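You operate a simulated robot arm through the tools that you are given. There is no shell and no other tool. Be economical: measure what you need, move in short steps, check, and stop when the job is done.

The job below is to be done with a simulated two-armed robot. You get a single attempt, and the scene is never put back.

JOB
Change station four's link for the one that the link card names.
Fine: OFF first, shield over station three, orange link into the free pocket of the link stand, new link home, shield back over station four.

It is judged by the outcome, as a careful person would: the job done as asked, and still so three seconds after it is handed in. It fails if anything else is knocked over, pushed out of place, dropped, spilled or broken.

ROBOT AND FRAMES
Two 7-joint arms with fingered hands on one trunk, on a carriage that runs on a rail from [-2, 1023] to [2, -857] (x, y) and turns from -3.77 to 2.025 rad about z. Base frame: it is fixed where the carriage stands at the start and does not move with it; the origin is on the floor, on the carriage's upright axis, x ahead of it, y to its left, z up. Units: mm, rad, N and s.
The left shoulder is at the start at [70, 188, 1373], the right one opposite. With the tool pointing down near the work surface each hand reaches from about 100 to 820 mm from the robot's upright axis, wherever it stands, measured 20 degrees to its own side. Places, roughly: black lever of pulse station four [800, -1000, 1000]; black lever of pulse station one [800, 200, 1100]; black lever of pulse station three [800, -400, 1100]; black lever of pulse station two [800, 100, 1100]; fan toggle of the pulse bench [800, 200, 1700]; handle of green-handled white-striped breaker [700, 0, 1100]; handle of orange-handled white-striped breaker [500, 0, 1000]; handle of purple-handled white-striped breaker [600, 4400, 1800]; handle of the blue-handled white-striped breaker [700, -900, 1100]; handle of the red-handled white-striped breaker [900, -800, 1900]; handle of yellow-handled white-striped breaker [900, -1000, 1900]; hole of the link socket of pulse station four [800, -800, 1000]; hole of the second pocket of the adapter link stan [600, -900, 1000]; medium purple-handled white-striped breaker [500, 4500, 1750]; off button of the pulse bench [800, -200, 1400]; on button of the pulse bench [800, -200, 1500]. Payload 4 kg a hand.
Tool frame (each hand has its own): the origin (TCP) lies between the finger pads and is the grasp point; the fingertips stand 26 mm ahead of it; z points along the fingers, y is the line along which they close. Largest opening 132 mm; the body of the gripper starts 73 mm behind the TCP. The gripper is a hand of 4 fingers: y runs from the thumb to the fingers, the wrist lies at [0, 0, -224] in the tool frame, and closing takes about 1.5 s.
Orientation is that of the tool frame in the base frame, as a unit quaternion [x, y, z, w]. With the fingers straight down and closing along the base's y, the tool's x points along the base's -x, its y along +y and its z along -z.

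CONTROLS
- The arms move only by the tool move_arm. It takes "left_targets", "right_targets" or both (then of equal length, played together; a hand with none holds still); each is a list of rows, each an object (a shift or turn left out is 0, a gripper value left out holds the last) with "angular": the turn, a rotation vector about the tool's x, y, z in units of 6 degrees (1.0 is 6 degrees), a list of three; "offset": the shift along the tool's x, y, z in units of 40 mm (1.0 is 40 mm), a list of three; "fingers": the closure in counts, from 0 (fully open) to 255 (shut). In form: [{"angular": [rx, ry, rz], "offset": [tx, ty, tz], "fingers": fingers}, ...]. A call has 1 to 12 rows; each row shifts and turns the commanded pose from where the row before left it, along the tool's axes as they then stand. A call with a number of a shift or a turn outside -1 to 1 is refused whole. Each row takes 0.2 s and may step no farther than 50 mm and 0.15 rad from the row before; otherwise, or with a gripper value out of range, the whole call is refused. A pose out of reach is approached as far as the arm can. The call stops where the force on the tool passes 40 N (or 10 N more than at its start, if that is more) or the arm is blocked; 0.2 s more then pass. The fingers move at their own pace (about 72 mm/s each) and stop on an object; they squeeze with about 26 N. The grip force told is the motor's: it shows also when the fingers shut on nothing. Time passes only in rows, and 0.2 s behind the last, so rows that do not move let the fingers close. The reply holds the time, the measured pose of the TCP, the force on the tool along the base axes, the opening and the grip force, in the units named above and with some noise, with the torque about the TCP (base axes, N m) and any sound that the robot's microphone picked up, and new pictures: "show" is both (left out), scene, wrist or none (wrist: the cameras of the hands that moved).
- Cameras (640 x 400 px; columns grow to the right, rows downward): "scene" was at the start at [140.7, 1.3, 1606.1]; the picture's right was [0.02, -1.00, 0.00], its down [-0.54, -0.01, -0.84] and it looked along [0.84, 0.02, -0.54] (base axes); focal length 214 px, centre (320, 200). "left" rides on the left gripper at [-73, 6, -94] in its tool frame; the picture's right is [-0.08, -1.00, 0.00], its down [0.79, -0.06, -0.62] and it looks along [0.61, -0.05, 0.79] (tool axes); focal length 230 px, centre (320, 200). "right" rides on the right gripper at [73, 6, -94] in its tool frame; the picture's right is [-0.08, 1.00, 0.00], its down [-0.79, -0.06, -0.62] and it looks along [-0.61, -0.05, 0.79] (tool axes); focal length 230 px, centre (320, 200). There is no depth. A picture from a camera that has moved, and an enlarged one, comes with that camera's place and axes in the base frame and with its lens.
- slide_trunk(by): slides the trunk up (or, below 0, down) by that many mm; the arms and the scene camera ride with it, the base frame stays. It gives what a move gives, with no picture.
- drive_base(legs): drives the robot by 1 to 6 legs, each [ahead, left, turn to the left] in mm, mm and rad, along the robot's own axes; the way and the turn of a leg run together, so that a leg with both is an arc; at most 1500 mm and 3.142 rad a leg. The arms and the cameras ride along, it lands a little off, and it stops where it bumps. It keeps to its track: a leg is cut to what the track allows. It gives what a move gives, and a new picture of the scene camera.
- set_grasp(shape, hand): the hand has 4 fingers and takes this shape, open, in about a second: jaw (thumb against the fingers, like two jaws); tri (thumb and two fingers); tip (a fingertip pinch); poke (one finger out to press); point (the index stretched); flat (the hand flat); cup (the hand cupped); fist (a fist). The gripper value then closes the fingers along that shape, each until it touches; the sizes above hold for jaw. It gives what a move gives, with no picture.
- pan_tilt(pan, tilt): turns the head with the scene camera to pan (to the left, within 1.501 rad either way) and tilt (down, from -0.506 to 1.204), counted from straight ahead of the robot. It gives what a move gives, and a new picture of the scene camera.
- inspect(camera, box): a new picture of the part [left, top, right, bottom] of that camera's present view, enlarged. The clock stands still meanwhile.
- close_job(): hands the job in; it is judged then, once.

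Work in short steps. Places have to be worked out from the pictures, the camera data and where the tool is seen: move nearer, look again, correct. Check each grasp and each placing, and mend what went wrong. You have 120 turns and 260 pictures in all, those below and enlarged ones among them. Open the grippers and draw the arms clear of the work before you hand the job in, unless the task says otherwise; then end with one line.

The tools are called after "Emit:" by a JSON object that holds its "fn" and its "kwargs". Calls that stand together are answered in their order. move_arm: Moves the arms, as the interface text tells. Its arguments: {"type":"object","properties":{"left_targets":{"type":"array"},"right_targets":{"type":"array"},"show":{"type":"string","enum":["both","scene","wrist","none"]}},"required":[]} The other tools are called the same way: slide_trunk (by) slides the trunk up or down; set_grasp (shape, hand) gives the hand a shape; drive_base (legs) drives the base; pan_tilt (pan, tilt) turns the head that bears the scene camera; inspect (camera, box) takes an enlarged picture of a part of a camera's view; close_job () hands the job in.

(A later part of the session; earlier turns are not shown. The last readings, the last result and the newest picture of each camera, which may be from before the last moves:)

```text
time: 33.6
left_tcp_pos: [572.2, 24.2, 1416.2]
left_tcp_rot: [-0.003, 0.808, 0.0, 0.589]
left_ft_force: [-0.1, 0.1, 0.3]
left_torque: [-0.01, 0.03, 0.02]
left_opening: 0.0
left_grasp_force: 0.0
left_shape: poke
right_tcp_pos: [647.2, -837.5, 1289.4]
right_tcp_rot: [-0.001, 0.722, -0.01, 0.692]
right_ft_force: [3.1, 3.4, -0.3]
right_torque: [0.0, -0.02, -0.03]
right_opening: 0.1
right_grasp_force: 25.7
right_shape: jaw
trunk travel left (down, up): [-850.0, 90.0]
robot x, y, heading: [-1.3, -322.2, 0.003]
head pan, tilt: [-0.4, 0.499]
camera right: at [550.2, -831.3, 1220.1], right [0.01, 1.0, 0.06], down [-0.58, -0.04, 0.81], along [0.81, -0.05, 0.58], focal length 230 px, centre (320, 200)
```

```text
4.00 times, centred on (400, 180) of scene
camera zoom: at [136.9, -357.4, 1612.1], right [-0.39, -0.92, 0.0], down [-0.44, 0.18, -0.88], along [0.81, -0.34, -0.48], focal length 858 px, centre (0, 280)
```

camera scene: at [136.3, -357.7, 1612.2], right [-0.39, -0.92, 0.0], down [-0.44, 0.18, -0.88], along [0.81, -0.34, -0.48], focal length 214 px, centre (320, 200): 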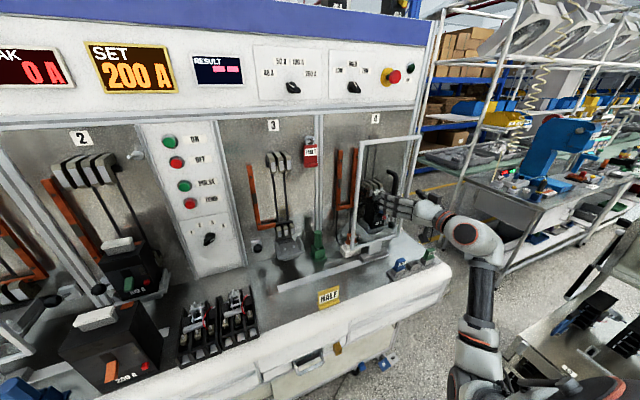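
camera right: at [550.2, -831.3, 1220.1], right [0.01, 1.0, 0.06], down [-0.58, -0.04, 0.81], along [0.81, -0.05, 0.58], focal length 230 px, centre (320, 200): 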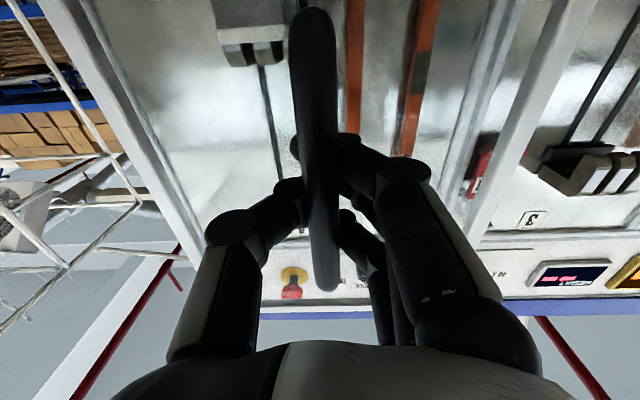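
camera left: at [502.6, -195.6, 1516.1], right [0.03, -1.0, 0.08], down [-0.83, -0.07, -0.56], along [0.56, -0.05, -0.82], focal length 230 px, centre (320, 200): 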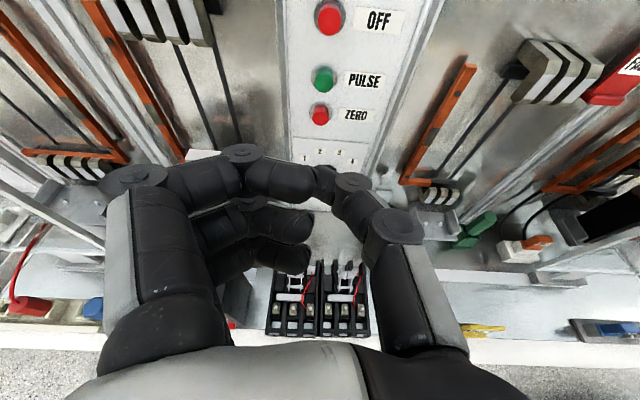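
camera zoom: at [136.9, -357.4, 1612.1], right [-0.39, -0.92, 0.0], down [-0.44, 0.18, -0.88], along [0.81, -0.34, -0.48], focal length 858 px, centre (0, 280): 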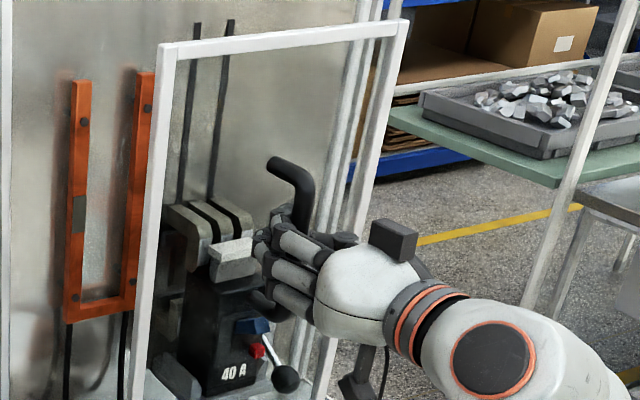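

The fingers cage the bar. I test by pulling the shield 40 mm to the left with the arm.

Emit:
{"fn": "move_arm", "kwargs": {"right_targets": [{"offset": [0, 0.33, 0]}, {"offset": [0, 0.33, 0]}, {"offset": [0, 0.33, 0]}, {}], "show": "none"}}

Emit:
{"fn": "inspect", "kwargs": {"camera": "scene", "box": [240, 100, 480, 300]}}

```text
time: 34.6
left_tcp_pos: [572.1, 22.9, 1417.0]
left_tcp_rot: [-0.002, 0.808, 0.0, 0.589]
left_ft_force: [0.4, -0.6, -0.5]
left_torque: [0.01, 0.02, 0.0]
left_opening: 0.2
left_grasp_force: 0.1
left_shape: poke
right_tcp_pos: [647.6, -798.4, 1288.9]
right_tcp_rot: [-0.002, 0.722, -0.009, 0.692]
right_ft_force: [2.5, 0.2, 1.3]
right_torque: [0.03, -0.02, -0.03]
right_opening: 0.0
right_grasp_force: 26.1
right_shape: jaw
trunk travel left (down, up): [-850.0, 90.0]
robot x, y, heading: [1.3, -321.6, 0.004]
head pan, tilt: [-0.4, 0.499]
```

```text
2.00 times, centred on (360, 200) of scene
camera zoom: at [136.7, -357.9, 1612.1], right [-0.39, -0.92, 0.0], down [-0.44, 0.18, -0.88], along [0.81, -0.34, -0.48], focal length 429 px, centre (240, 200)
```

zoom: 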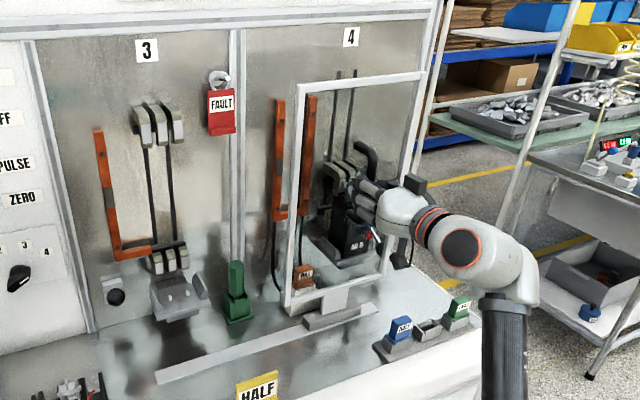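

The shield slides freely with the hand. I pull back the left hand a little so it clears station one's frame, then carry the shield left by driving the base.

Emit:
{"fn": "move_arm", "kwargs": {"left_targets": [{"offset": [0.1, 0, -0.9]}, {"offset": [0.1, 0, -0.9]}, {"offset": [0.1, 0, -0.7]}], "show": "none"}}

Emit:
{"fn": "drive_base", "kwargs": {"legs": [[0, 120, 0]]}}

```text
time: 35.4
left_tcp_pos: [473.4, 23.4, 1436.0]
left_tcp_rot: [-0.003, 0.808, 0.0, 0.589]
left_ft_force: [0.8, 0.1, 0.2]
left_torque: [-0.02, 0.04, 0.0]
left_opening: 0.2
left_grasp_force: 0.0
left_shape: poke
right_tcp_pos: [648.6, -799.1, 1289.2]
right_tcp_rot: [-0.003, 0.722, -0.008, 0.692]
right_ft_force: [5.9, 2.8, 1.8]
right_torque: [0.04, 0.04, -0.02]
right_opening: 0.0
right_grasp_force: 25.9
right_shape: jaw
trunk travel left (down, up): [-850.0, 90.0]
robot x, y, heading: [0.6, -322.6, 0.004]
head pan, tilt: [-0.4, 0.499]
```

```text
time: 36.6
left_tcp_pos: [474.1, 141.0, 1436.5]
left_tcp_rot: [-0.002, 0.808, 0.001, 0.588]
left_ft_force: [0.2, -0.4, 0.2]
left_torque: [0.01, 0.0, -0.02]
left_opening: 0.1
left_grasp_force: 0.0
left_shape: poke
right_tcp_pos: [647.4, -681.7, 1288.1]
right_tcp_rot: [-0.002, 0.722, -0.009, 0.692]
right_ft_force: [6.8, -3.4, 0.9]
right_torque: [0.04, 0.0, 0.04]
right_opening: 0.0
right_grasp_force: 26.1
right_shape: jaw
trunk travel left (down, up): [-850.0, 90.0]
robot x, y, heading: [2.2, -204.0, 0.001]
head pan, tilt: [-0.4, 0.499]
camera scene: at [137.3, -240.5, 1612.1], right [-0.39, -0.92, 0.0], down [-0.44, 0.19, -0.88], along [0.81, -0.34, -0.48], focal length 214 px, centre (320, 200)
```

scene: 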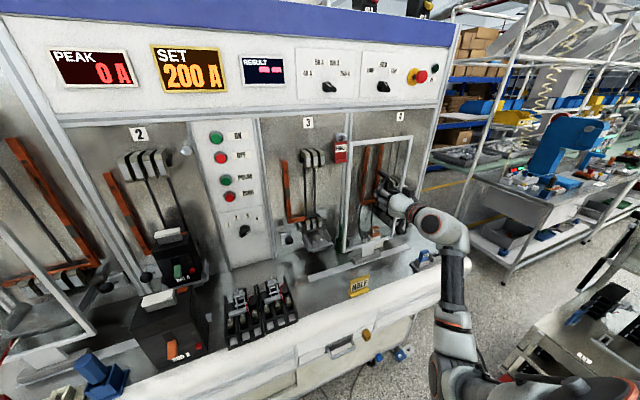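

The shield follows smoothly. I carry on another 120 mm.

Emit:
{"fn": "drive_base", "kwargs": {"legs": [[0, 120, 0]]}}

Emit:
{"fn": "inspect", "kwargs": {"camera": "scene", "box": [240, 100, 480, 300]}}

```text
time: 37.8
left_tcp_pos: [474.2, 260.4, 1436.4]
left_tcp_rot: [-0.001, 0.808, 0.0, 0.589]
left_ft_force: [-0.3, 0.6, 0.6]
left_torque: [-0.01, 0.0, 0.0]
left_opening: 0.0
left_grasp_force: 0.0
left_shape: poke
right_tcp_pos: [647.8, -563.1, 1288.7]
right_tcp_rot: [0.0, 0.721, -0.01, 0.692]
right_ft_force: [7.9, -3.4, -0.7]
right_torque: [0.05, -0.03, -0.01]
right_opening: 0.0
right_grasp_force: 25.8
right_shape: jaw
trunk travel left (down, up): [-850.0, 90.0]
robot x, y, heading: [0.3, -82.5, 0.002]
head pan, tilt: [-0.4, 0.499]
camera scene: at [137.6, -121.4, 1612.1], right [-0.39, -0.92, 0.0], down [-0.44, 0.19, -0.88], along [0.81, -0.34, -0.48], focal length 214 px, centre (320, 200)
```

scene: 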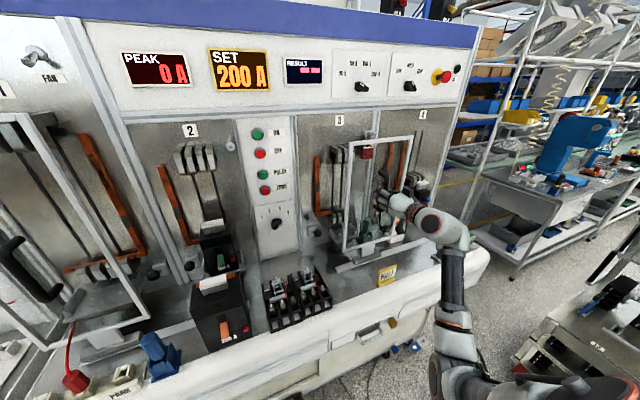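

```text
2.00 times, centred on (360, 200) of scene
camera zoom: at [137.6, -121.4, 1612.1], right [-0.39, -0.92, 0.0], down [-0.44, 0.19, -0.88], along [0.81, -0.34, -0.48], focal length 429 px, centre (240, 200)
```

zoom: 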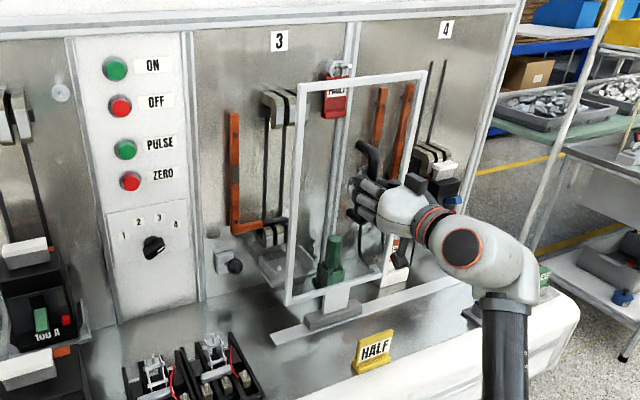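

About 60–70 mm of travel seem left to the rail's end. I pull that with the arm, in small steps, letting the force limit find the stop.

Emit:
{"fn": "move_arm", "kwargs": {"right_targets": [{"offset": [0, 0.4, 0]}, {"offset": [0, 0.4, 0]}, {"offset": [0, 0.4, 0]}, {"offset": [0, 0.3, 0]}, {}], "show": "none"}}

Emit:
{"fn": "inspect", "kwargs": {"camera": "scene", "box": [240, 100, 480, 300]}}

```text
time: 39.0
left_tcp_pos: [473.6, 262.7, 1435.9]
left_tcp_rot: [-0.002, 0.808, 0.0, 0.59]
left_ft_force: [0.3, -0.2, 0.3]
left_torque: [0.0, 0.02, 0.02]
left_opening: 0.2
left_grasp_force: 0.0
left_shape: poke
right_tcp_pos: [646.2, -499.8, 1288.8]
right_tcp_rot: [-0.001, 0.721, -0.011, 0.693]
right_ft_force: [1.7, 3.5, -2.6]
right_torque: [0.03, 0.01, -0.01]
right_opening: 0.0
right_grasp_force: 26.3
right_shape: jaw
trunk travel left (down, up): [-850.0, 90.0]
robot x, y, heading: [-0.0, -81.4, 0.001]
head pan, tilt: [-0.4, 0.499]
```

```text
2.00 times, centred on (360, 200) of scene
camera zoom: at [136.3, -118.5, 1612.1], right [-0.39, -0.92, 0.0], down [-0.44, 0.18, -0.88], along [0.81, -0.34, -0.48], focal length 429 px, centre (240, 200)
```

zoom: 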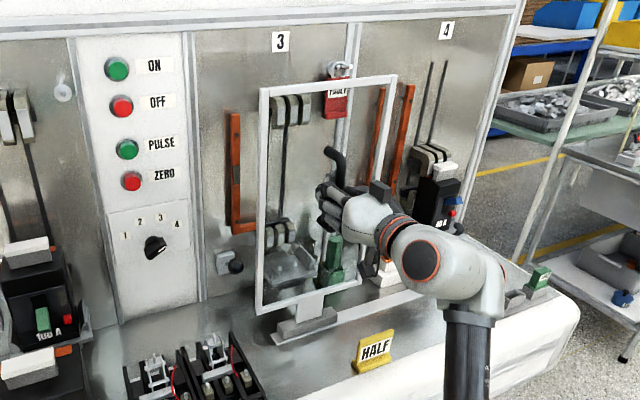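

The handle is at y≈-500, matching label 3's position. I nudge further gently to find the end stop.

Emit:
{"fn": "move_arm", "kwargs": {"right_targets": [{"offset": [0, 0.2, 0]}, {"offset": [0, 0.2, 0]}, {"offset": [0, 0.2, 0]}, {}], "show": "none"}}

Emit:
{"fn": "inspect", "kwargs": {"camera": "scene", "box": [240, 100, 480, 300]}}

```text
time: 40.1
left_tcp_pos: [476.8, 254.9, 1436.5]
left_tcp_rot: [0.0, 0.807, 0.001, 0.59]
left_ft_force: [0.4, 1.4, 0.2]
left_torque: [-0.01, -0.06, -0.05]
left_opening: 0.2
left_grasp_force: 0.2
left_shape: poke
right_tcp_pos: [646.5, -491.1, 1288.5]
right_tcp_rot: [0.006, 0.72, -0.017, 0.694]
right_ft_force: [5.5, -29.5, 4.7]
right_torque: [-0.03, 0.0, 0.18]
right_opening: 0.0
right_grasp_force: 26.5
right_shape: jaw
trunk travel left (down, up): [-850.0, 90.0]
robot x, y, heading: [3.2, -86.9, -0.004]
head pan, tilt: [-0.4, 0.499]
stopped in row 4 (right hand): the force on the tool passed its limit at 41 N (the readings are from after the stop); the commanded pose is now the measured one
```

```text
2.00 times, centred on (360, 200) of scene
camera zoom: at [138.1, -125.1, 1611.6], right [-0.39, -0.92, 0.0], down [-0.44, 0.19, -0.88], along [0.81, -0.34, -0.48], focal length 429 px, centre (240, 200)
```

zoom: 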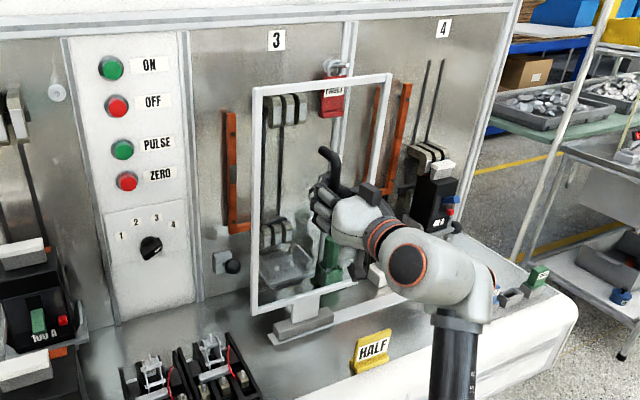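

The shield is at its end stop over station three. I relieve the pull slightly, open the hand and withdraw it.

Emit:
{"fn": "move_arm", "kwargs": {"right_targets": [{"offset": [0, -0.1, 0]}, {"fingers": 0}, {}, {}, {}, {}, {}, {}], "show": "wrist"}}

```text
time: 42.0
left_tcp_pos: [473.7, 262.0, 1436.7]
left_tcp_rot: [-0.002, 0.808, 0.0, 0.59]
left_ft_force: [0.2, -0.7, 0.4]
left_torque: [-0.01, 0.0, 0.0]
left_opening: 0.0
left_grasp_force: 0.0
left_shape: poke
right_tcp_pos: [645.3, -486.4, 1290.9]
right_tcp_rot: [0.001, 0.719, -0.014, 0.694]
right_ft_force: [-0.1, 0.2, 0.2]
right_torque: [0.0, 0.01, 0.01]
right_opening: 131.8
right_grasp_force: 0.1
right_shape: jaw
trunk travel left (down, up): [-850.0, 90.0]
robot x, y, heading: [1.8, -85.2, -0.001]
head pan, tilt: [-0.4, 0.499]
camera right: at [549.1, -477.9, 1220.7], right [0.02, 1.0, 0.06], down [-0.59, -0.03, 0.81], along [0.81, -0.05, 0.59], focal length 230 px, centre (320, 200)
```

right: 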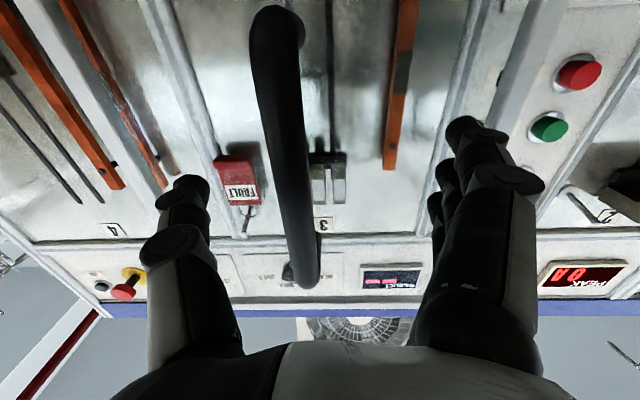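

The hand is free of the bar. I withdraw it, turn it to point down, and then drive toward station four.

Emit:
{"fn": "move_arm", "kwargs": {"right_targets": [{"offset": [0, -0.2, -0.8]}, {"offset": [0, 0, -1]}, {"offset": [0, 0, -1]}, {"offset": [0, 0, -1]}, {"angular": [0, 1, 0]}, {"angular": [0, 1, 0]}, {"angular": [0, 1, 0]}, {"angular": [0, 1, 0]}, {"angular": [0, 1, 0]}, {"angular": [0, 1, 0]}, {"angular": [0, 1, 0]}, {"angular": [0, 1, 0]}], "show": "none"}}

Emit:
{"fn": "move_arm", "kwargs": {"right_targets": [{"angular": [0, 1, 0]}, {"angular": [0, 1, 0]}, {"angular": [0, 1, 0]}, {"angular": [0, 1, 0]}, {"angular": [0, 1, 0]}, {"angular": [0, 1, 0]}, {"angular": [0, 0.6, 0]}, {}], "show": "none"}}

Emit:
{"fn": "drive_base", "kwargs": {"legs": [[0, -520, 0]]}}

```text
time: 44.5
left_tcp_pos: [473.8, 261.7, 1436.6]
left_tcp_rot: [0.0, 0.808, -0.002, 0.59]
left_ft_force: [-0.5, 1.7, 0.2]
left_torque: [0.04, -0.02, -0.02]
left_opening: 0.1
left_grasp_force: 0.2
left_shape: poke
right_tcp_pos: [494.0, -490.7, 1295.6]
right_tcp_rot: [0.008, 0.94, -0.012, 0.34]
right_ft_force: [0.1, 0.3, 0.0]
right_torque: [0.04, -0.01, -0.02]
right_opening: 131.7
right_grasp_force: 0.1
right_shape: jaw
trunk travel left (down, up): [-850.0, 90.0]
robot x, y, heading: [0.6, -86.2, -0.001]
head pan, tilt: [-0.4, 0.499]
```

```text
time: 46.4
left_tcp_pos: [472.6, 259.9, 1437.3]
left_tcp_rot: [-0.001, 0.807, -0.001, 0.59]
left_ft_force: [0.3, -0.4, 0.2]
left_torque: [0.02, 0.0, 0.01]
left_opening: 0.0
left_grasp_force: 0.0
left_shape: poke
right_tcp_pos: [493.4, -490.3, 1295.6]
right_tcp_rot: [0.011, 1.0, -0.009, 0.003]
right_ft_force: [-0.5, 0.9, -0.1]
right_torque: [-0.02, -0.04, -0.02]
right_opening: 132.0
right_grasp_force: 0.0
right_shape: jaw
trunk travel left (down, up): [-850.0, 90.0]
robot x, y, heading: [-0.0, -88.3, 0.004]
head pan, tilt: [-0.4, 0.499]
```

```text
time: 49.4
left_tcp_pos: [475.0, -257.9, 1436.9]
left_tcp_rot: [0.0, 0.807, -0.002, 0.59]
left_ft_force: [-0.5, 0.4, -0.1]
left_torque: [-0.04, -0.01, 0.02]
left_opening: 0.0
left_grasp_force: 0.0
left_shape: poke
right_tcp_pos: [493.4, -1009.6, 1296.3]
right_tcp_rot: [0.012, 1.0, -0.009, 0.003]
right_ft_force: [-0.2, 0.4, -0.1]
right_torque: [-0.02, -0.02, 0.01]
right_opening: 131.9
right_grasp_force: 0.1
right_shape: jaw
trunk travel left (down, up): [-850.0, 90.0]
robot x, y, heading: [-1.6, -604.2, -0.003]
head pan, tilt: [-0.4, 0.499]
camera scene: at [136.4, -637.3, 1612.2], right [-0.39, -0.92, 0.0], down [-0.44, 0.19, -0.88], along [0.81, -0.34, -0.48], focal length 214 px, centre (320, 200)
```

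scene: 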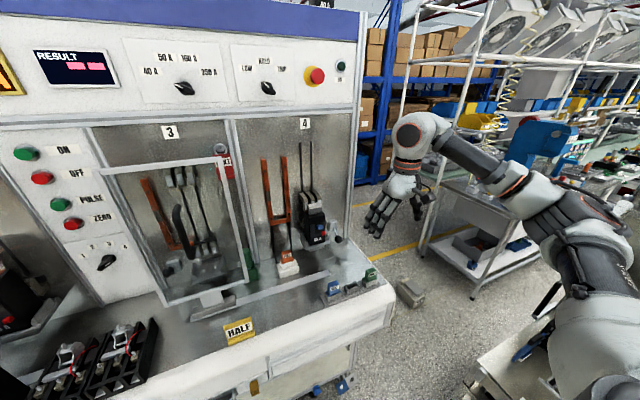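

The shield stays over station three. I enlarge the socket and link stand, and take the wrist camera's view from above.

Emit:
{"fn": "inspect", "kwargs": {"camera": "scene", "box": [240, 220, 400, 320]}}

Emit:
{"fn": "inspect", "kwargs": {"camera": "right", "box": [0, 0, 640, 400]}}

```text
4.00 times, centred on (320, 270) of scene
camera zoom: at [136.4, -637.3, 1612.2], right [-0.39, -0.92, 0.0], down [-0.44, 0.19, -0.88], along [0.81, -0.34, -0.48], focal length 858 px, centre (320, -80)
```

zoom: 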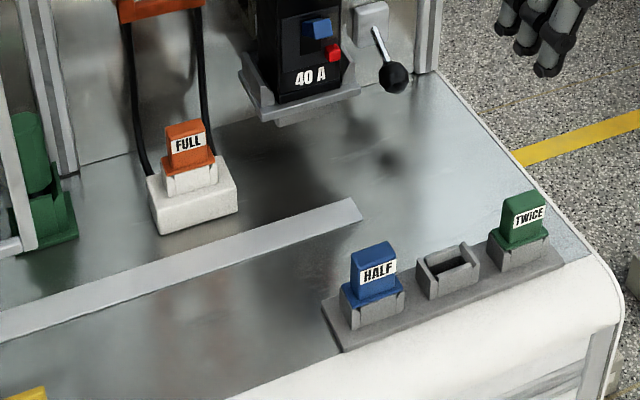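

```text
1.00 times, centred on (320, 200) of right (not enlarged: the box is as wide or as high as the picture)
camera zoom: at [420.0, -999.4, 1389.5], right [0.1, 0.99, -0.02], down [0.78, -0.07, 0.62], along [0.62, -0.08, -0.78], focal length 230 px, centre (320, 200)
```

zoom: 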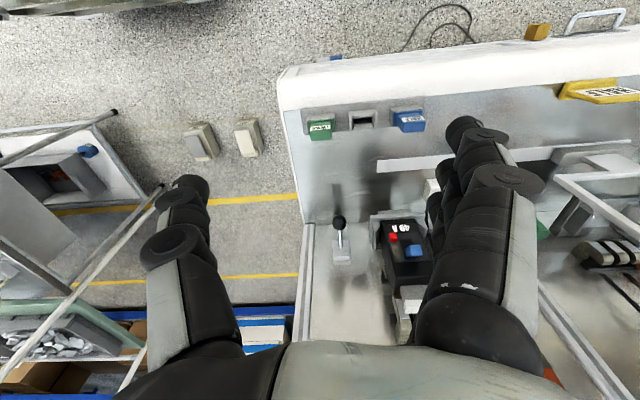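

Triangulated: orange link label ≈[760,-760,1030], free pocket ≈[577,-947,962], blue link ≈[575,-869,1008], all aligned with the bench. I bring the right hand, half closed, over the orange link at a safe height for a close look.

Emit:
{"fn": "move_arm", "kwargs": {"right_targets": [{"offset": [-0.85, 0.775, 0.3], "fingers": 115}, {"offset": [-0.85, 0.775, 0.3]}, {"offset": [-0.85, 0.775, 0.3]}, {"offset": [-0.85, 0.775, 0.3]}, {"offset": [-0.85, 0.775, 0.3]}, {"offset": [-0.85, 0.775, 0.3]}, {"offset": [-0.75, 0.775, 0.3]}, {}]}}

```text
time: 51.2
left_tcp_pos: [475.1, -261.3, 1438.3]
left_tcp_rot: [-0.001, 0.807, -0.001, 0.59]
left_ft_force: [-0.4, -0.3, -0.7]
left_torque: [0.02, 0.0, -0.02]
left_opening: 0.3
left_grasp_force: 0.2
left_shape: poke
right_tcp_pos: [732.7, -801.7, 1209.4]
right_tcp_rot: [0.012, 1.0, -0.008, 0.003]
right_ft_force: [0.2, -0.2, 0.0]
right_torque: [-0.01, 0.01, -0.01]
right_opening: 73.1
right_grasp_force: 0.0
right_shape: jaw
trunk travel left (down, up): [-850.0, 90.0]
robot x, y, heading: [2.4, -603.0, 0.002]
head pan, tilt: [-0.4, 0.499]
camera scene: at [135.7, -640.1, 1612.2], right [-0.39, -0.92, 0.0], down [-0.44, 0.19, -0.88], along [0.81, -0.34, -0.48], focal length 214 px, centre (320, 200)
camera right: at [659.1, -791.9, 1302.5], right [0.1, 0.99, -0.02], down [0.78, -0.07, 0.62], along [0.62, -0.08, -0.78], focal length 230 px, centre (320, 200)
```

scene: 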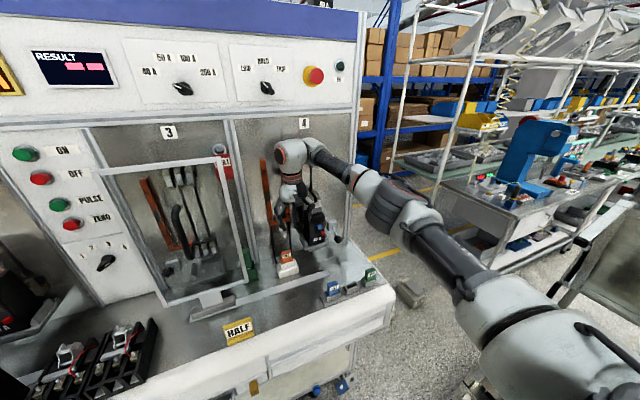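
right: 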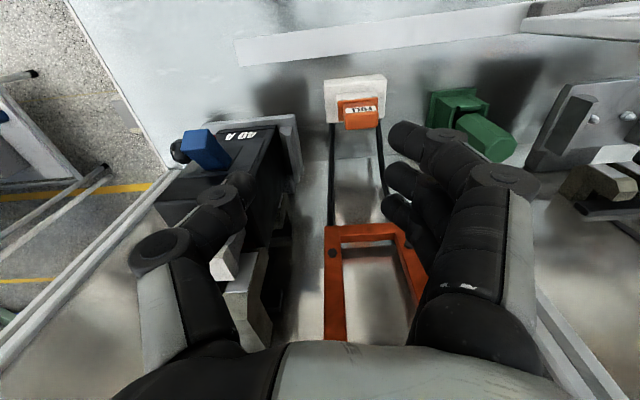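

The orange link shows at about [755,-761], top about z 1050. I centre over it and descend to z≈1140 to check.

Emit:
{"fn": "move_arm", "kwargs": {"right_targets": [{"offset": [-0.18, 0.5, 0]}, {"offset": [-0.18, 0.5, 0]}, {"offset": [0, 0, 0.8]}, {"offset": [0, 0, 0.9]}, {}], "show": "wrist"}}

Emit:
{"fn": "inspect", "kwargs": {"camera": "scene", "box": [220, 180, 380, 280]}}

```text
time: 52.4
left_tcp_pos: [474.7, -257.8, 1435.8]
left_tcp_rot: [-0.001, 0.807, -0.001, 0.591]
left_ft_force: [-0.3, 0.5, 0.0]
left_torque: [0.02, 0.01, 0.01]
left_opening: 0.0
left_grasp_force: 0.0
left_shape: poke
right_tcp_pos: [748.9, -761.9, 1141.5]
right_tcp_rot: [0.012, 1.0, -0.01, 0.003]
right_ft_force: [0.8, -0.3, 0.1]
right_torque: [-0.02, -0.02, 0.0]
right_opening: 73.0
right_grasp_force: 0.1
right_shape: jaw
trunk travel left (down, up): [-850.0, 90.0]
robot x, y, heading: [1.3, -604.0, -0.0]
head pan, tilt: [-0.4, 0.499]
camera right: at [675.5, -751.6, 1234.3], right [0.1, 0.99, -0.02], down [0.78, -0.07, 0.62], along [0.62, -0.08, -0.78], focal length 230 px, centre (320, 200)
```

right: 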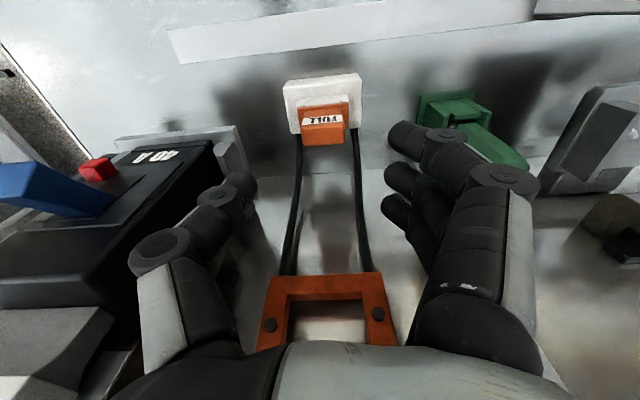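

```text
4.00 times, centred on (300, 230) of scene
camera zoom: at [135.5, -637.9, 1612.3], right [-0.39, -0.92, 0.0], down [-0.44, 0.19, -0.88], along [0.81, -0.34, -0.48], focal length 858 px, centre (400, 80)
```

zoom: 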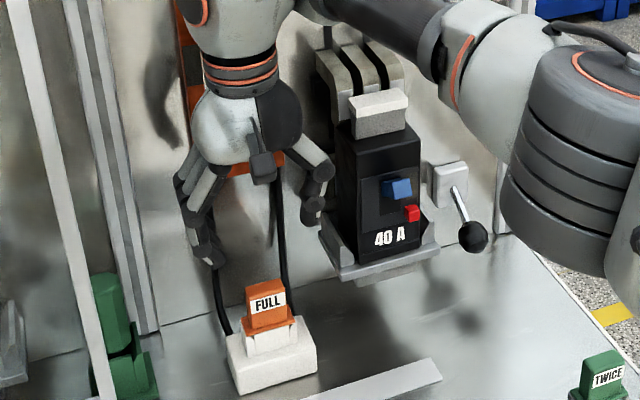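

Link top is at about z 1052, centre about [753,-758], ~16 mm thick in x and ~36 mm wide in y. A fingertip pinch would keep the spare fingers off the cables, so I try the tip shape and look.

Emit:
{"fn": "set_grasp", "kwargs": {"hand": "right", "shape": "tip"}}

Emit:
{"fn": "inspect", "kwargs": {"camera": "right", "box": [0, 0, 640, 400]}}

Emit:
{"fn": "inspect", "kwargs": {"camera": "scene", "box": [220, 180, 380, 280]}}

```text
time: 53.3
left_tcp_pos: [475.1, -259.5, 1437.2]
left_tcp_rot: [0.0, 0.808, -0.001, 0.589]
left_ft_force: [-0.8, 0.4, 0.3]
left_torque: [-0.01, 0.02, 0.01]
left_opening: 0.0
left_grasp_force: 0.0
left_shape: poke
right_tcp_pos: [749.8, -762.1, 1140.4]
right_tcp_rot: [0.012, 1.0, -0.009, 0.004]
right_ft_force: [0.6, -0.3, 0.2]
right_torque: [0.0, 0.01, -0.01]
right_opening: 131.9
right_grasp_force: 0.1
right_shape: tip
trunk travel left (down, up): [-850.0, 90.0]
robot x, y, heading: [0.9, -605.0, -0.002]
head pan, tilt: [-0.4, 0.499]
```

```text
1.00 times, centred on (320, 200) of right (not enlarged: the box is as wide or as high as the picture)
camera zoom: at [676.4, -753.0, 1233.8], right [0.1, 0.99, -0.02], down [0.78, -0.07, 0.62], along [0.62, -0.08, -0.78], focal length 230 px, centre (320, 200)
```

zoom: 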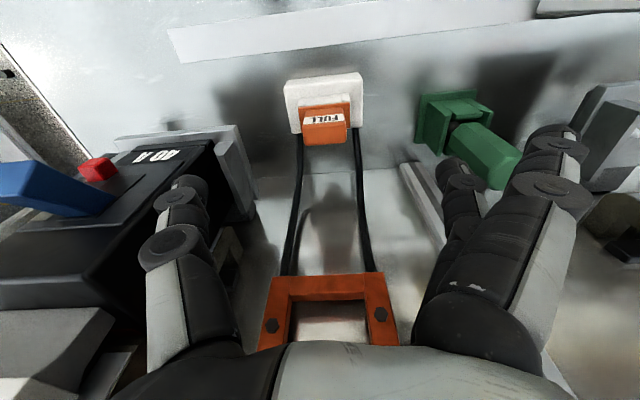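

```text
4.00 times, centred on (300, 230) of scene
camera zoom: at [136.8, -639.7, 1612.1], right [-0.39, -0.92, 0.0], down [-0.44, 0.19, -0.88], along [0.81, -0.34, -0.48], focal length 858 px, centre (400, 80)
```

zoom: 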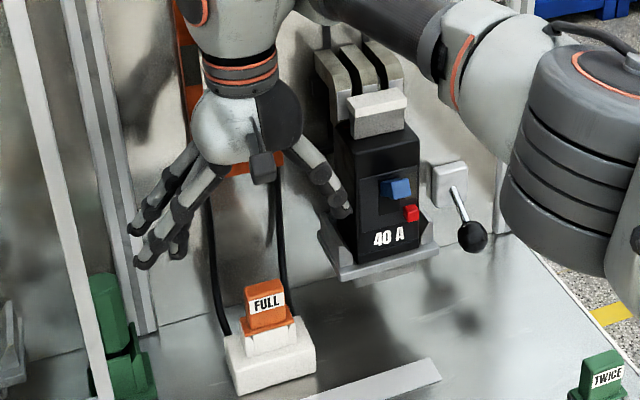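

Tip shape opened wide. I close it partly, still high above, to see how thumb and index meet.

Emit:
{"fn": "move_arm", "kwargs": {"right_targets": [{"fingers": 130}, {}, {}, {}, {}], "show": "wrist"}}

Emit:
{"fn": "inspect", "kwargs": {"camera": "scene", "box": [220, 180, 380, 280]}}

```text
time: 54.5
left_tcp_pos: [475.4, -259.8, 1437.5]
left_tcp_rot: [-0.001, 0.807, -0.001, 0.59]
left_ft_force: [-0.5, 0.4, -0.3]
left_torque: [0.0, 0.02, 0.03]
left_opening: 0.2
left_grasp_force: 0.1
left_shape: poke
right_tcp_pos: [748.6, -762.4, 1138.9]
right_tcp_rot: [0.012, 1.0, -0.009, 0.003]
right_ft_force: [0.5, -0.1, -0.2]
right_torque: [-0.04, 0.03, -0.02]
right_opening: 65.6
right_grasp_force: 0.0
right_shape: tip
trunk travel left (down, up): [-850.0, 90.0]
robot x, y, heading: [1.7, -602.3, -0.006]
head pan, tilt: [-0.4, 0.499]
camera right: at [676.2, -752.7, 1233.9], right [0.1, 0.99, -0.02], down [0.78, -0.07, 0.62], along [0.62, -0.08, -0.78], focal length 230 px, centre (320, 200)
```

right: 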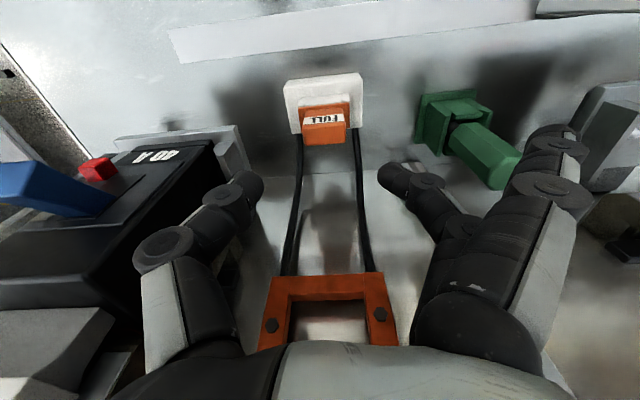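

```text
4.00 times, centred on (300, 230) of scene
camera zoom: at [136.5, -639.4, 1612.2], right [-0.39, -0.92, 0.0], down [-0.44, 0.19, -0.88], along [0.81, -0.34, -0.48], focal length 858 px, centre (400, 80)
```

zoom: 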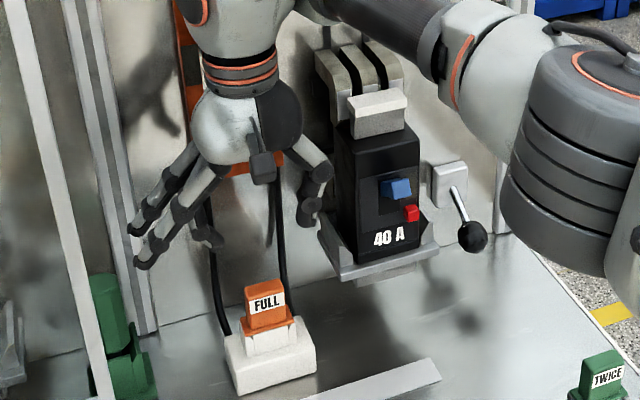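

In the tip shape the spare fingers stick out to the side, which would crowd the blue link at the stand. I look at the tri shape for comparison.

Emit:
{"fn": "set_grasp", "kwargs": {"hand": "right", "shape": "tri"}}

Emit:
{"fn": "move_arm", "kwargs": {"right_targets": [{"fingers": 130}, {}, {}, {}, {}], "show": "wrist"}}

Emit:
{"fn": "inspect", "kwargs": {"camera": "scene", "box": [220, 180, 380, 280]}}

```text
time: 55.4
left_tcp_pos: [475.0, -259.8, 1436.9]
left_tcp_rot: [-0.001, 0.807, -0.001, 0.59]
left_ft_force: [0.7, 0.0, -0.4]
left_torque: [0.02, 0.03, 0.01]
left_opening: 0.0
left_grasp_force: 0.0
left_shape: poke
right_tcp_pos: [749.6, -761.9, 1141.2]
right_tcp_rot: [0.012, 1.0, -0.01, 0.003]
right_ft_force: [0.1, 0.0, -0.1]
right_torque: [0.01, 0.01, -0.03]
right_opening: 132.1
right_grasp_force: 0.0
right_shape: tri
trunk travel left (down, up): [-850.0, 90.0]
robot x, y, heading: [1.6, -604.5, -0.003]
head pan, tilt: [-0.4, 0.499]
```

```text
time: 56.6
left_tcp_pos: [474.8, -259.2, 1438.0]
left_tcp_rot: [-0.001, 0.807, 0.0, 0.59]
left_ft_force: [-0.1, 0.3, -0.2]
left_torque: [0.03, -0.02, 0.01]
left_opening: 0.0
left_grasp_force: 0.0
left_shape: poke
right_tcp_pos: [750.2, -762.2, 1140.8]
right_tcp_rot: [0.012, 1.0, -0.008, 0.003]
right_ft_force: [0.9, -0.2, -0.3]
right_torque: [-0.05, 0.03, 0.02]
right_opening: 65.6
right_grasp_force: 0.0
right_shape: tri
trunk travel left (down, up): [-850.0, 90.0]
robot x, y, heading: [2.8, -603.7, -0.005]
head pan, tilt: [-0.4, 0.499]
camera right: at [676.2, -752.7, 1234.0], right [0.1, 0.99, -0.02], down [0.78, -0.07, 0.62], along [0.62, -0.08, -0.78], focal length 230 px, centre (320, 200)
```

right: 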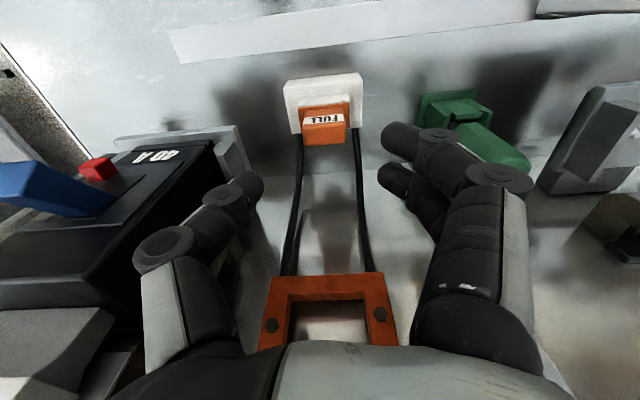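

```text
4.00 times, centred on (300, 230) of scene
camera zoom: at [136.4, -639.3, 1612.2], right [-0.39, -0.92, 0.0], down [-0.44, 0.19, -0.88], along [0.81, -0.34, -0.48], focal length 858 px, centre (400, 80)
```

zoom: 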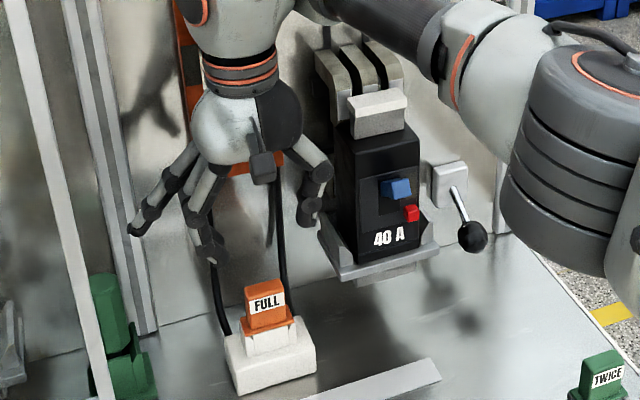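

Measuring shows the thumb knuckle would foul the breaker's tray in a straight-down grasp. I'll instead come from the front, hand pitched about 54°, closing along y with the jaw shape; first I retreat 100 mm and change shape and pitch.

Emit:
{"fn": "move_arm", "kwargs": {"right_targets": [{"offset": [0.8, 0, 0]}, {"offset": [0.9, 0, 0]}, {"offset": [0.9, 0, 0]}, {}], "show": "none"}}

Emit:
{"fn": "set_grasp", "kwargs": {"hand": "right", "shape": "jaw"}}

Emit:
{"fn": "move_arm", "kwargs": {"right_targets": [{"angular": [0, -1, 0], "fingers": 130}, {"angular": [0, -1, 0]}, {"angular": [0, -1, 0]}, {"angular": [0, -1, 0]}, {"angular": [0, -1, 0]}, {"angular": [0, -1, 0]}, {"angular": [0, -1, 0]}, {"angular": [0, -1, 0]}, {"angular": [0, -1, 0]}, {}], "show": "both"}}

```text
time: 57.6
left_tcp_pos: [476.0, -260.0, 1436.9]
left_tcp_rot: [0.0, 0.807, -0.001, 0.59]
left_ft_force: [-0.6, 0.6, 0.3]
left_torque: [-0.01, 0.04, -0.04]
left_opening: 0.1
left_grasp_force: 0.1
left_shape: poke
right_tcp_pos: [645.0, -760.3, 1140.1]
right_tcp_rot: [0.013, 1.0, -0.009, 0.002]
right_ft_force: [0.4, 0.0, -0.4]
right_torque: [0.0, 0.01, 0.01]
right_opening: 65.6
right_grasp_force: 0.1
right_shape: tri
trunk travel left (down, up): [-850.0, 90.0]
robot x, y, heading: [1.7, -605.2, 0.002]
head pan, tilt: [-0.4, 0.499]
```

```text
time: 58.5
left_tcp_pos: [474.9, -259.5, 1437.4]
left_tcp_rot: [-0.001, 0.807, 0.0, 0.59]
left_ft_force: [-0.9, -0.8, 0.1]
left_torque: [0.01, 0.0, -0.01]
left_opening: 0.0
left_grasp_force: 0.0
left_shape: poke
right_tcp_pos: [644.0, -761.1, 1139.5]
right_tcp_rot: [0.013, 1.0, -0.009, 0.003]
right_ft_force: [-0.1, 0.3, 0.4]
right_torque: [-0.02, -0.01, -0.04]
right_opening: 132.0
right_grasp_force: 0.1
right_shape: jaw
trunk travel left (down, up): [-850.0, 90.0]
robot x, y, heading: [2.8, -603.0, -0.007]
head pan, tilt: [-0.4, 0.499]
```

```text
time: 60.7
left_tcp_pos: [476.8, -260.2, 1436.5]
left_tcp_rot: [0.0, 0.808, -0.002, 0.589]
left_ft_force: [-0.3, 0.1, 0.0]
left_torque: [0.01, -0.01, -0.02]
left_opening: 0.0
left_grasp_force: 0.0
left_shape: poke
right_tcp_pos: [645.6, -760.3, 1140.4]
right_tcp_rot: [0.007, 0.889, -0.014, 0.457]
right_ft_force: [-0.8, -0.8, 0.4]
right_torque: [-0.02, 0.03, 0.0]
right_opening: 65.3
right_grasp_force: 0.0
right_shape: jaw
trunk travel left (down, up): [-850.0, 90.0]
robot x, y, heading: [0.5, -605.9, -0.004]
head pan, tilt: [-0.4, 0.499]
camera scene: at [136.5, -639.2, 1612.2], right [-0.39, -0.92, 0.0], down [-0.44, 0.19, -0.88], along [0.81, -0.34, -0.48], focal length 214 px, centre (320, 200)
camera right: at [526.5, -751.0, 1135.4], right [0.07, 1.0, 0.05], down [-0.05, -0.04, 1.0], along [1.0, -0.07, 0.04], focal length 230 px, centre (320, 200)
```

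scene: 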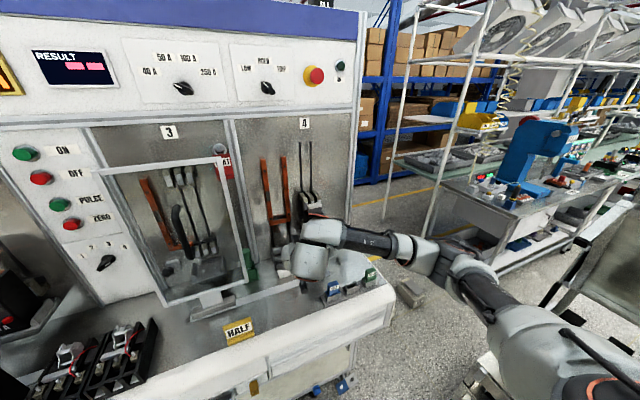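
right: 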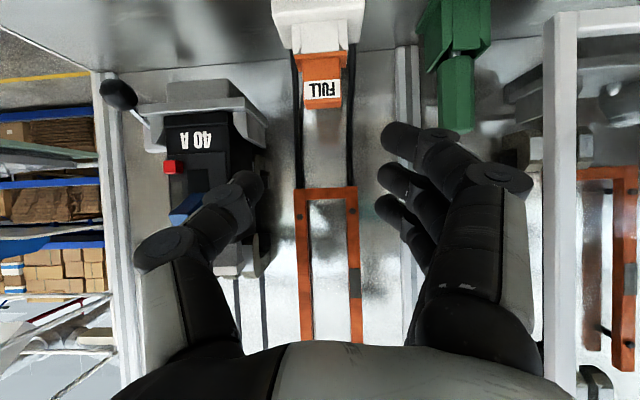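

This view from the front is clear: link body z≈1024–1056, 38 mm wide, centred near y -762, and the breaker tray's edge near y -815. I narrow the jaw to about 48 mm and come down in front of the link to x≈690.

Emit:
{"fn": "move_arm", "kwargs": {"right_targets": [{"offset": [0.4, 0.025, 0.75], "fingers": 165}, {"offset": [0.4, 0.025, 0.75]}, {"offset": [0.4, 0.025, 0.75]}, {}, {}], "show": "wrist"}}

Emit:
{"fn": "inspect", "kwargs": {"camera": "right", "box": [220, 100, 420, 225]}}

Emit:
{"fn": "inspect", "kwargs": {"camera": "scene", "box": [220, 200, 380, 300]}}

```text
time: 61.9
left_tcp_pos: [474.8, -259.6, 1436.7]
left_tcp_rot: [-0.001, 0.807, 0.0, 0.59]
left_ft_force: [0.7, 0.2, -0.5]
left_torque: [0.03, -0.02, 0.01]
left_opening: 0.0
left_grasp_force: 0.1
left_shape: poke
right_tcp_pos: [689.5, -759.2, 1048.5]
right_tcp_rot: [0.006, 0.889, -0.013, 0.457]
right_ft_force: [0.1, -0.3, 0.1]
right_torque: [0.01, 0.01, -0.01]
right_opening: 46.8
right_grasp_force: 0.1
right_shape: jaw
trunk travel left (down, up): [-850.0, 90.0]
robot x, y, heading: [1.8, -603.8, -0.002]
head pan, tilt: [-0.4, 0.499]
camera right: at [571.0, -750.6, 1043.4], right [0.07, 1.0, 0.04], down [-0.04, -0.04, 1.0], along [1.0, -0.07, 0.04], focal length 230 px, centre (320, 200)
```

right: 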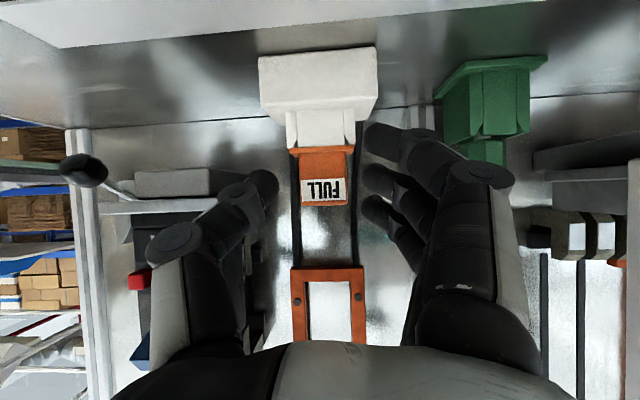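

```text
3.20 times, centred on (320, 162) of right
camera zoom: at [571.0, -750.6, 1043.4], right [0.07, 1.0, 0.04], down [-0.04, -0.04, 1.0], along [1.0, -0.07, 0.04], focal length 736 px, centre (320, 320)
```

zoom: 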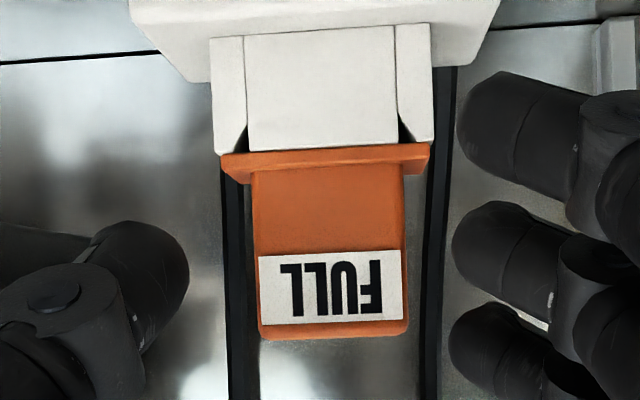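

```text
4.00 times, centred on (300, 250) of scene
camera zoom: at [136.3, -639.5, 1612.2], right [-0.39, -0.92, 0.0], down [-0.44, 0.19, -0.88], along [0.81, -0.34, -0.48], focal length 858 px, centre (400, 0)
```

zoom: 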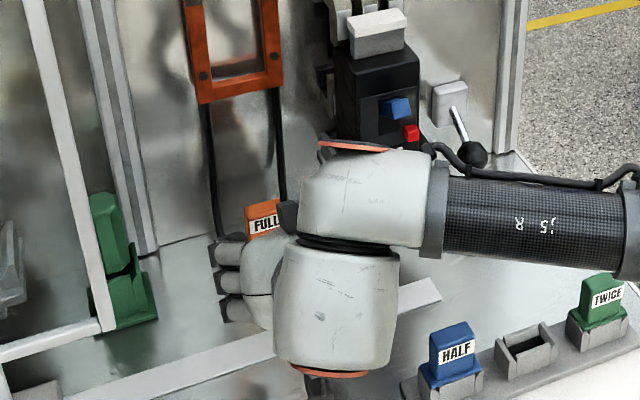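

Alignment is good to within ~2 mm. I advance to x≈740, raised 10 mm so the lower finger clears the link's flange.

Emit:
{"fn": "move_arm", "kwargs": {"right_targets": [{"offset": [-0.4, 0.02, 0.05]}, {"offset": [-0.27, 0.013, 0.42]}, {"offset": [-0.255, 0.012, 0.417]}, {}], "show": "wrist"}}

Emit:
{"fn": "inspect", "kwargs": {"camera": "right", "box": [220, 100, 420, 225]}}

```text
time: 62.9
left_tcp_pos: [474.9, -259.9, 1437.2]
left_tcp_rot: [0.0, 0.807, -0.001, 0.59]
left_ft_force: [-0.2, 0.1, -0.1]
left_torque: [0.0, -0.01, -0.06]
left_opening: 0.0
left_grasp_force: 0.1
left_shape: poke
right_tcp_pos: [740.0, -760.2, 1058.1]
right_tcp_rot: [0.007, 0.889, -0.014, 0.458]
right_ft_force: [0.6, -0.1, -1.1]
right_torque: [0.0, 0.0, 0.01]
right_opening: 47.2
right_grasp_force: 0.1
right_shape: jaw
trunk travel left (down, up): [-850.0, 90.0]
robot x, y, heading: [0.1, -605.1, 0.0]
head pan, tilt: [-0.4, 0.499]
camera right: at [622.0, -750.6, 1054.3], right [0.07, 1.0, 0.05], down [-0.05, -0.04, 1.0], along [1.0, -0.07, 0.04], focal length 230 px, centre (320, 200)
```

right: 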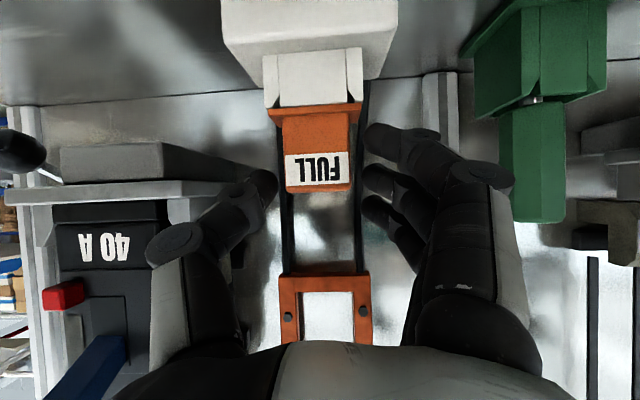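

```text
3.20 times, centred on (320, 162) of right
camera zoom: at [622.0, -750.6, 1054.3], right [0.07, 1.0, 0.05], down [-0.05, -0.04, 1.0], along [1.0, -0.07, 0.04], focal length 736 px, centre (320, 320)
```

zoom: 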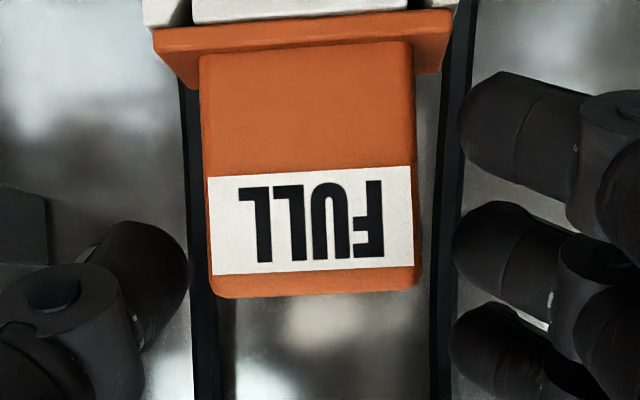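

Scaling between views puts the link's front face at x≈764, so I advance another 18 mm in small steps, watching the force.

Emit:
{"fn": "move_arm", "kwargs": {"right_targets": [{"offset": [-0.13, 0, 0.183]}, {"offset": [-0.13, 0, 0.183]}, {}], "show": "wrist"}}

```text
time: 63.7
left_tcp_pos: [476.1, -259.9, 1436.4]
left_tcp_rot: [-0.001, 0.807, -0.001, 0.59]
left_ft_force: [-0.1, 0.0, -1.0]
left_torque: [0.02, 0.02, -0.01]
left_opening: 0.0
left_grasp_force: 0.0
left_shape: poke
right_tcp_pos: [759.6, -760.1, 1058.3]
right_tcp_rot: [0.007, 0.889, -0.013, 0.457]
right_ft_force: [0.7, -0.7, -0.3]
right_torque: [-0.01, -0.02, 0.02]
right_opening: 47.2
right_grasp_force: 0.1
right_shape: jaw
trunk travel left (down, up): [-850.0, 90.0]
robot x, y, heading: [3.1, -605.0, -0.002]
head pan, tilt: [-0.4, 0.499]
camera right: at [640.6, -750.8, 1053.6], right [0.07, 1.0, 0.05], down [-0.05, -0.04, 1.0], along [1.0, -0.07, 0.04], focal length 230 px, centre (320, 200)
```

right: 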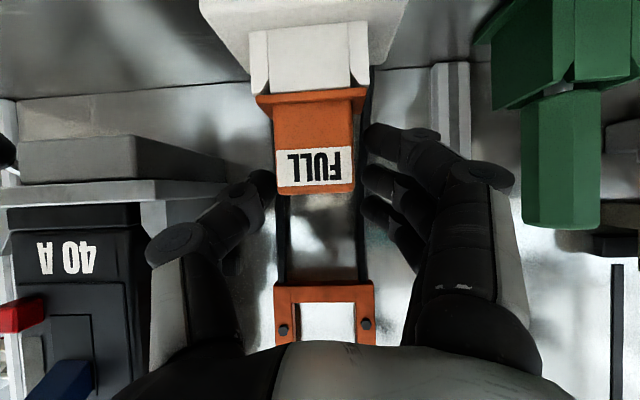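

No contact yet. I enlarge to check the link lies between the pads.

Emit:
{"fn": "inspect", "kwargs": {"camera": "right", "box": [220, 80, 420, 205]}}

Emit:
{"fn": "inspect", "kwargs": {"camera": "scene", "box": [240, 200, 340, 262]}}

```text
3.20 times, centred on (320, 142) of right
camera zoom: at [640.6, -750.8, 1053.6], right [0.07, 1.0, 0.05], down [-0.05, -0.04, 1.0], along [1.0, -0.07, 0.04], focal length 736 px, centre (320, 384)
```

zoom: 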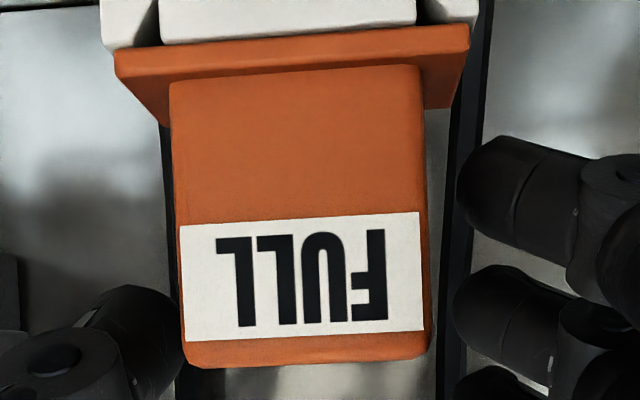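

```text
6.40 times, centred on (290, 231) of scene
camera zoom: at [136.2, -639.5, 1612.2], right [-0.39, -0.92, 0.0], down [-0.44, 0.19, -0.88], along [0.81, -0.34, -0.48], focal length 1373 px, centre (512, 2)
```

zoom: 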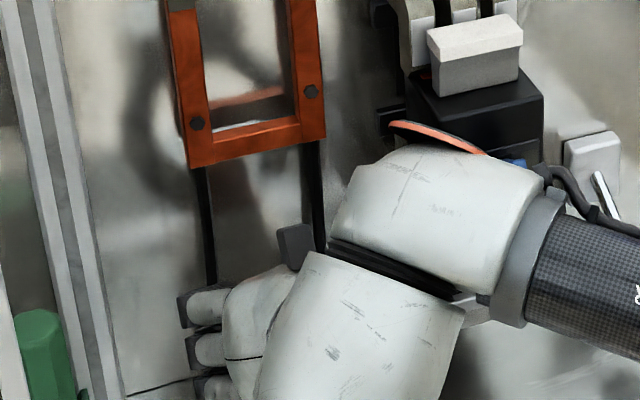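

The link's front face is at x≈752, so it lies well within the pads, 3 mm off centre. I shift 3 mm and close.

Emit:
{"fn": "move_arm", "kwargs": {"right_targets": [{"offset": [0, -0.08, 0]}, {"fingers": 255}, {}, {}, {}, {}, {}], "show": "wrist"}}

```text
time: 65.3
left_tcp_pos: [474.5, -258.5, 1436.1]
left_tcp_rot: [0.0, 0.808, -0.001, 0.59]
left_ft_force: [-0.5, 0.0, 0.3]
left_torque: [0.02, 0.0, -0.03]
left_opening: 0.0
left_grasp_force: 0.1
left_shape: poke
right_tcp_pos: [758.0, -763.9, 1060.2]
right_tcp_rot: [0.007, 0.889, -0.013, 0.458]
right_ft_force: [3.4, 0.0, 8.3]
right_torque: [0.36, -0.01, 0.06]
right_opening: 10.3
right_grasp_force: 26.0
right_shape: jaw
trunk travel left (down, up): [-850.0, 90.0]
robot x, y, heading: [-0.7, -600.2, -0.001]
head pan, tilt: [-0.4, 0.499]
camera right: at [640.2, -753.8, 1054.5], right [0.07, 1.0, 0.05], down [-0.05, -0.04, 1.0], along [1.0, -0.07, 0.04], focal length 230 px, centre (320, 200)
```

right: 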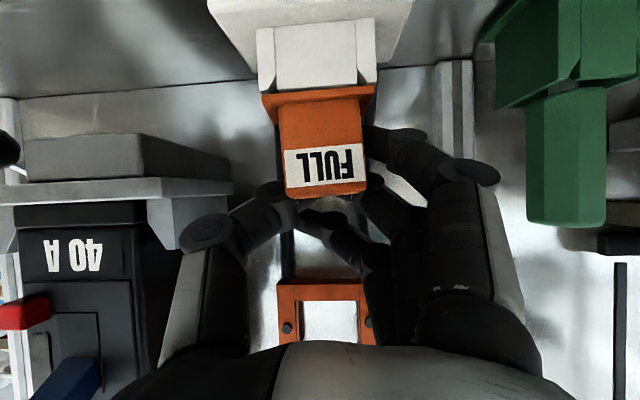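

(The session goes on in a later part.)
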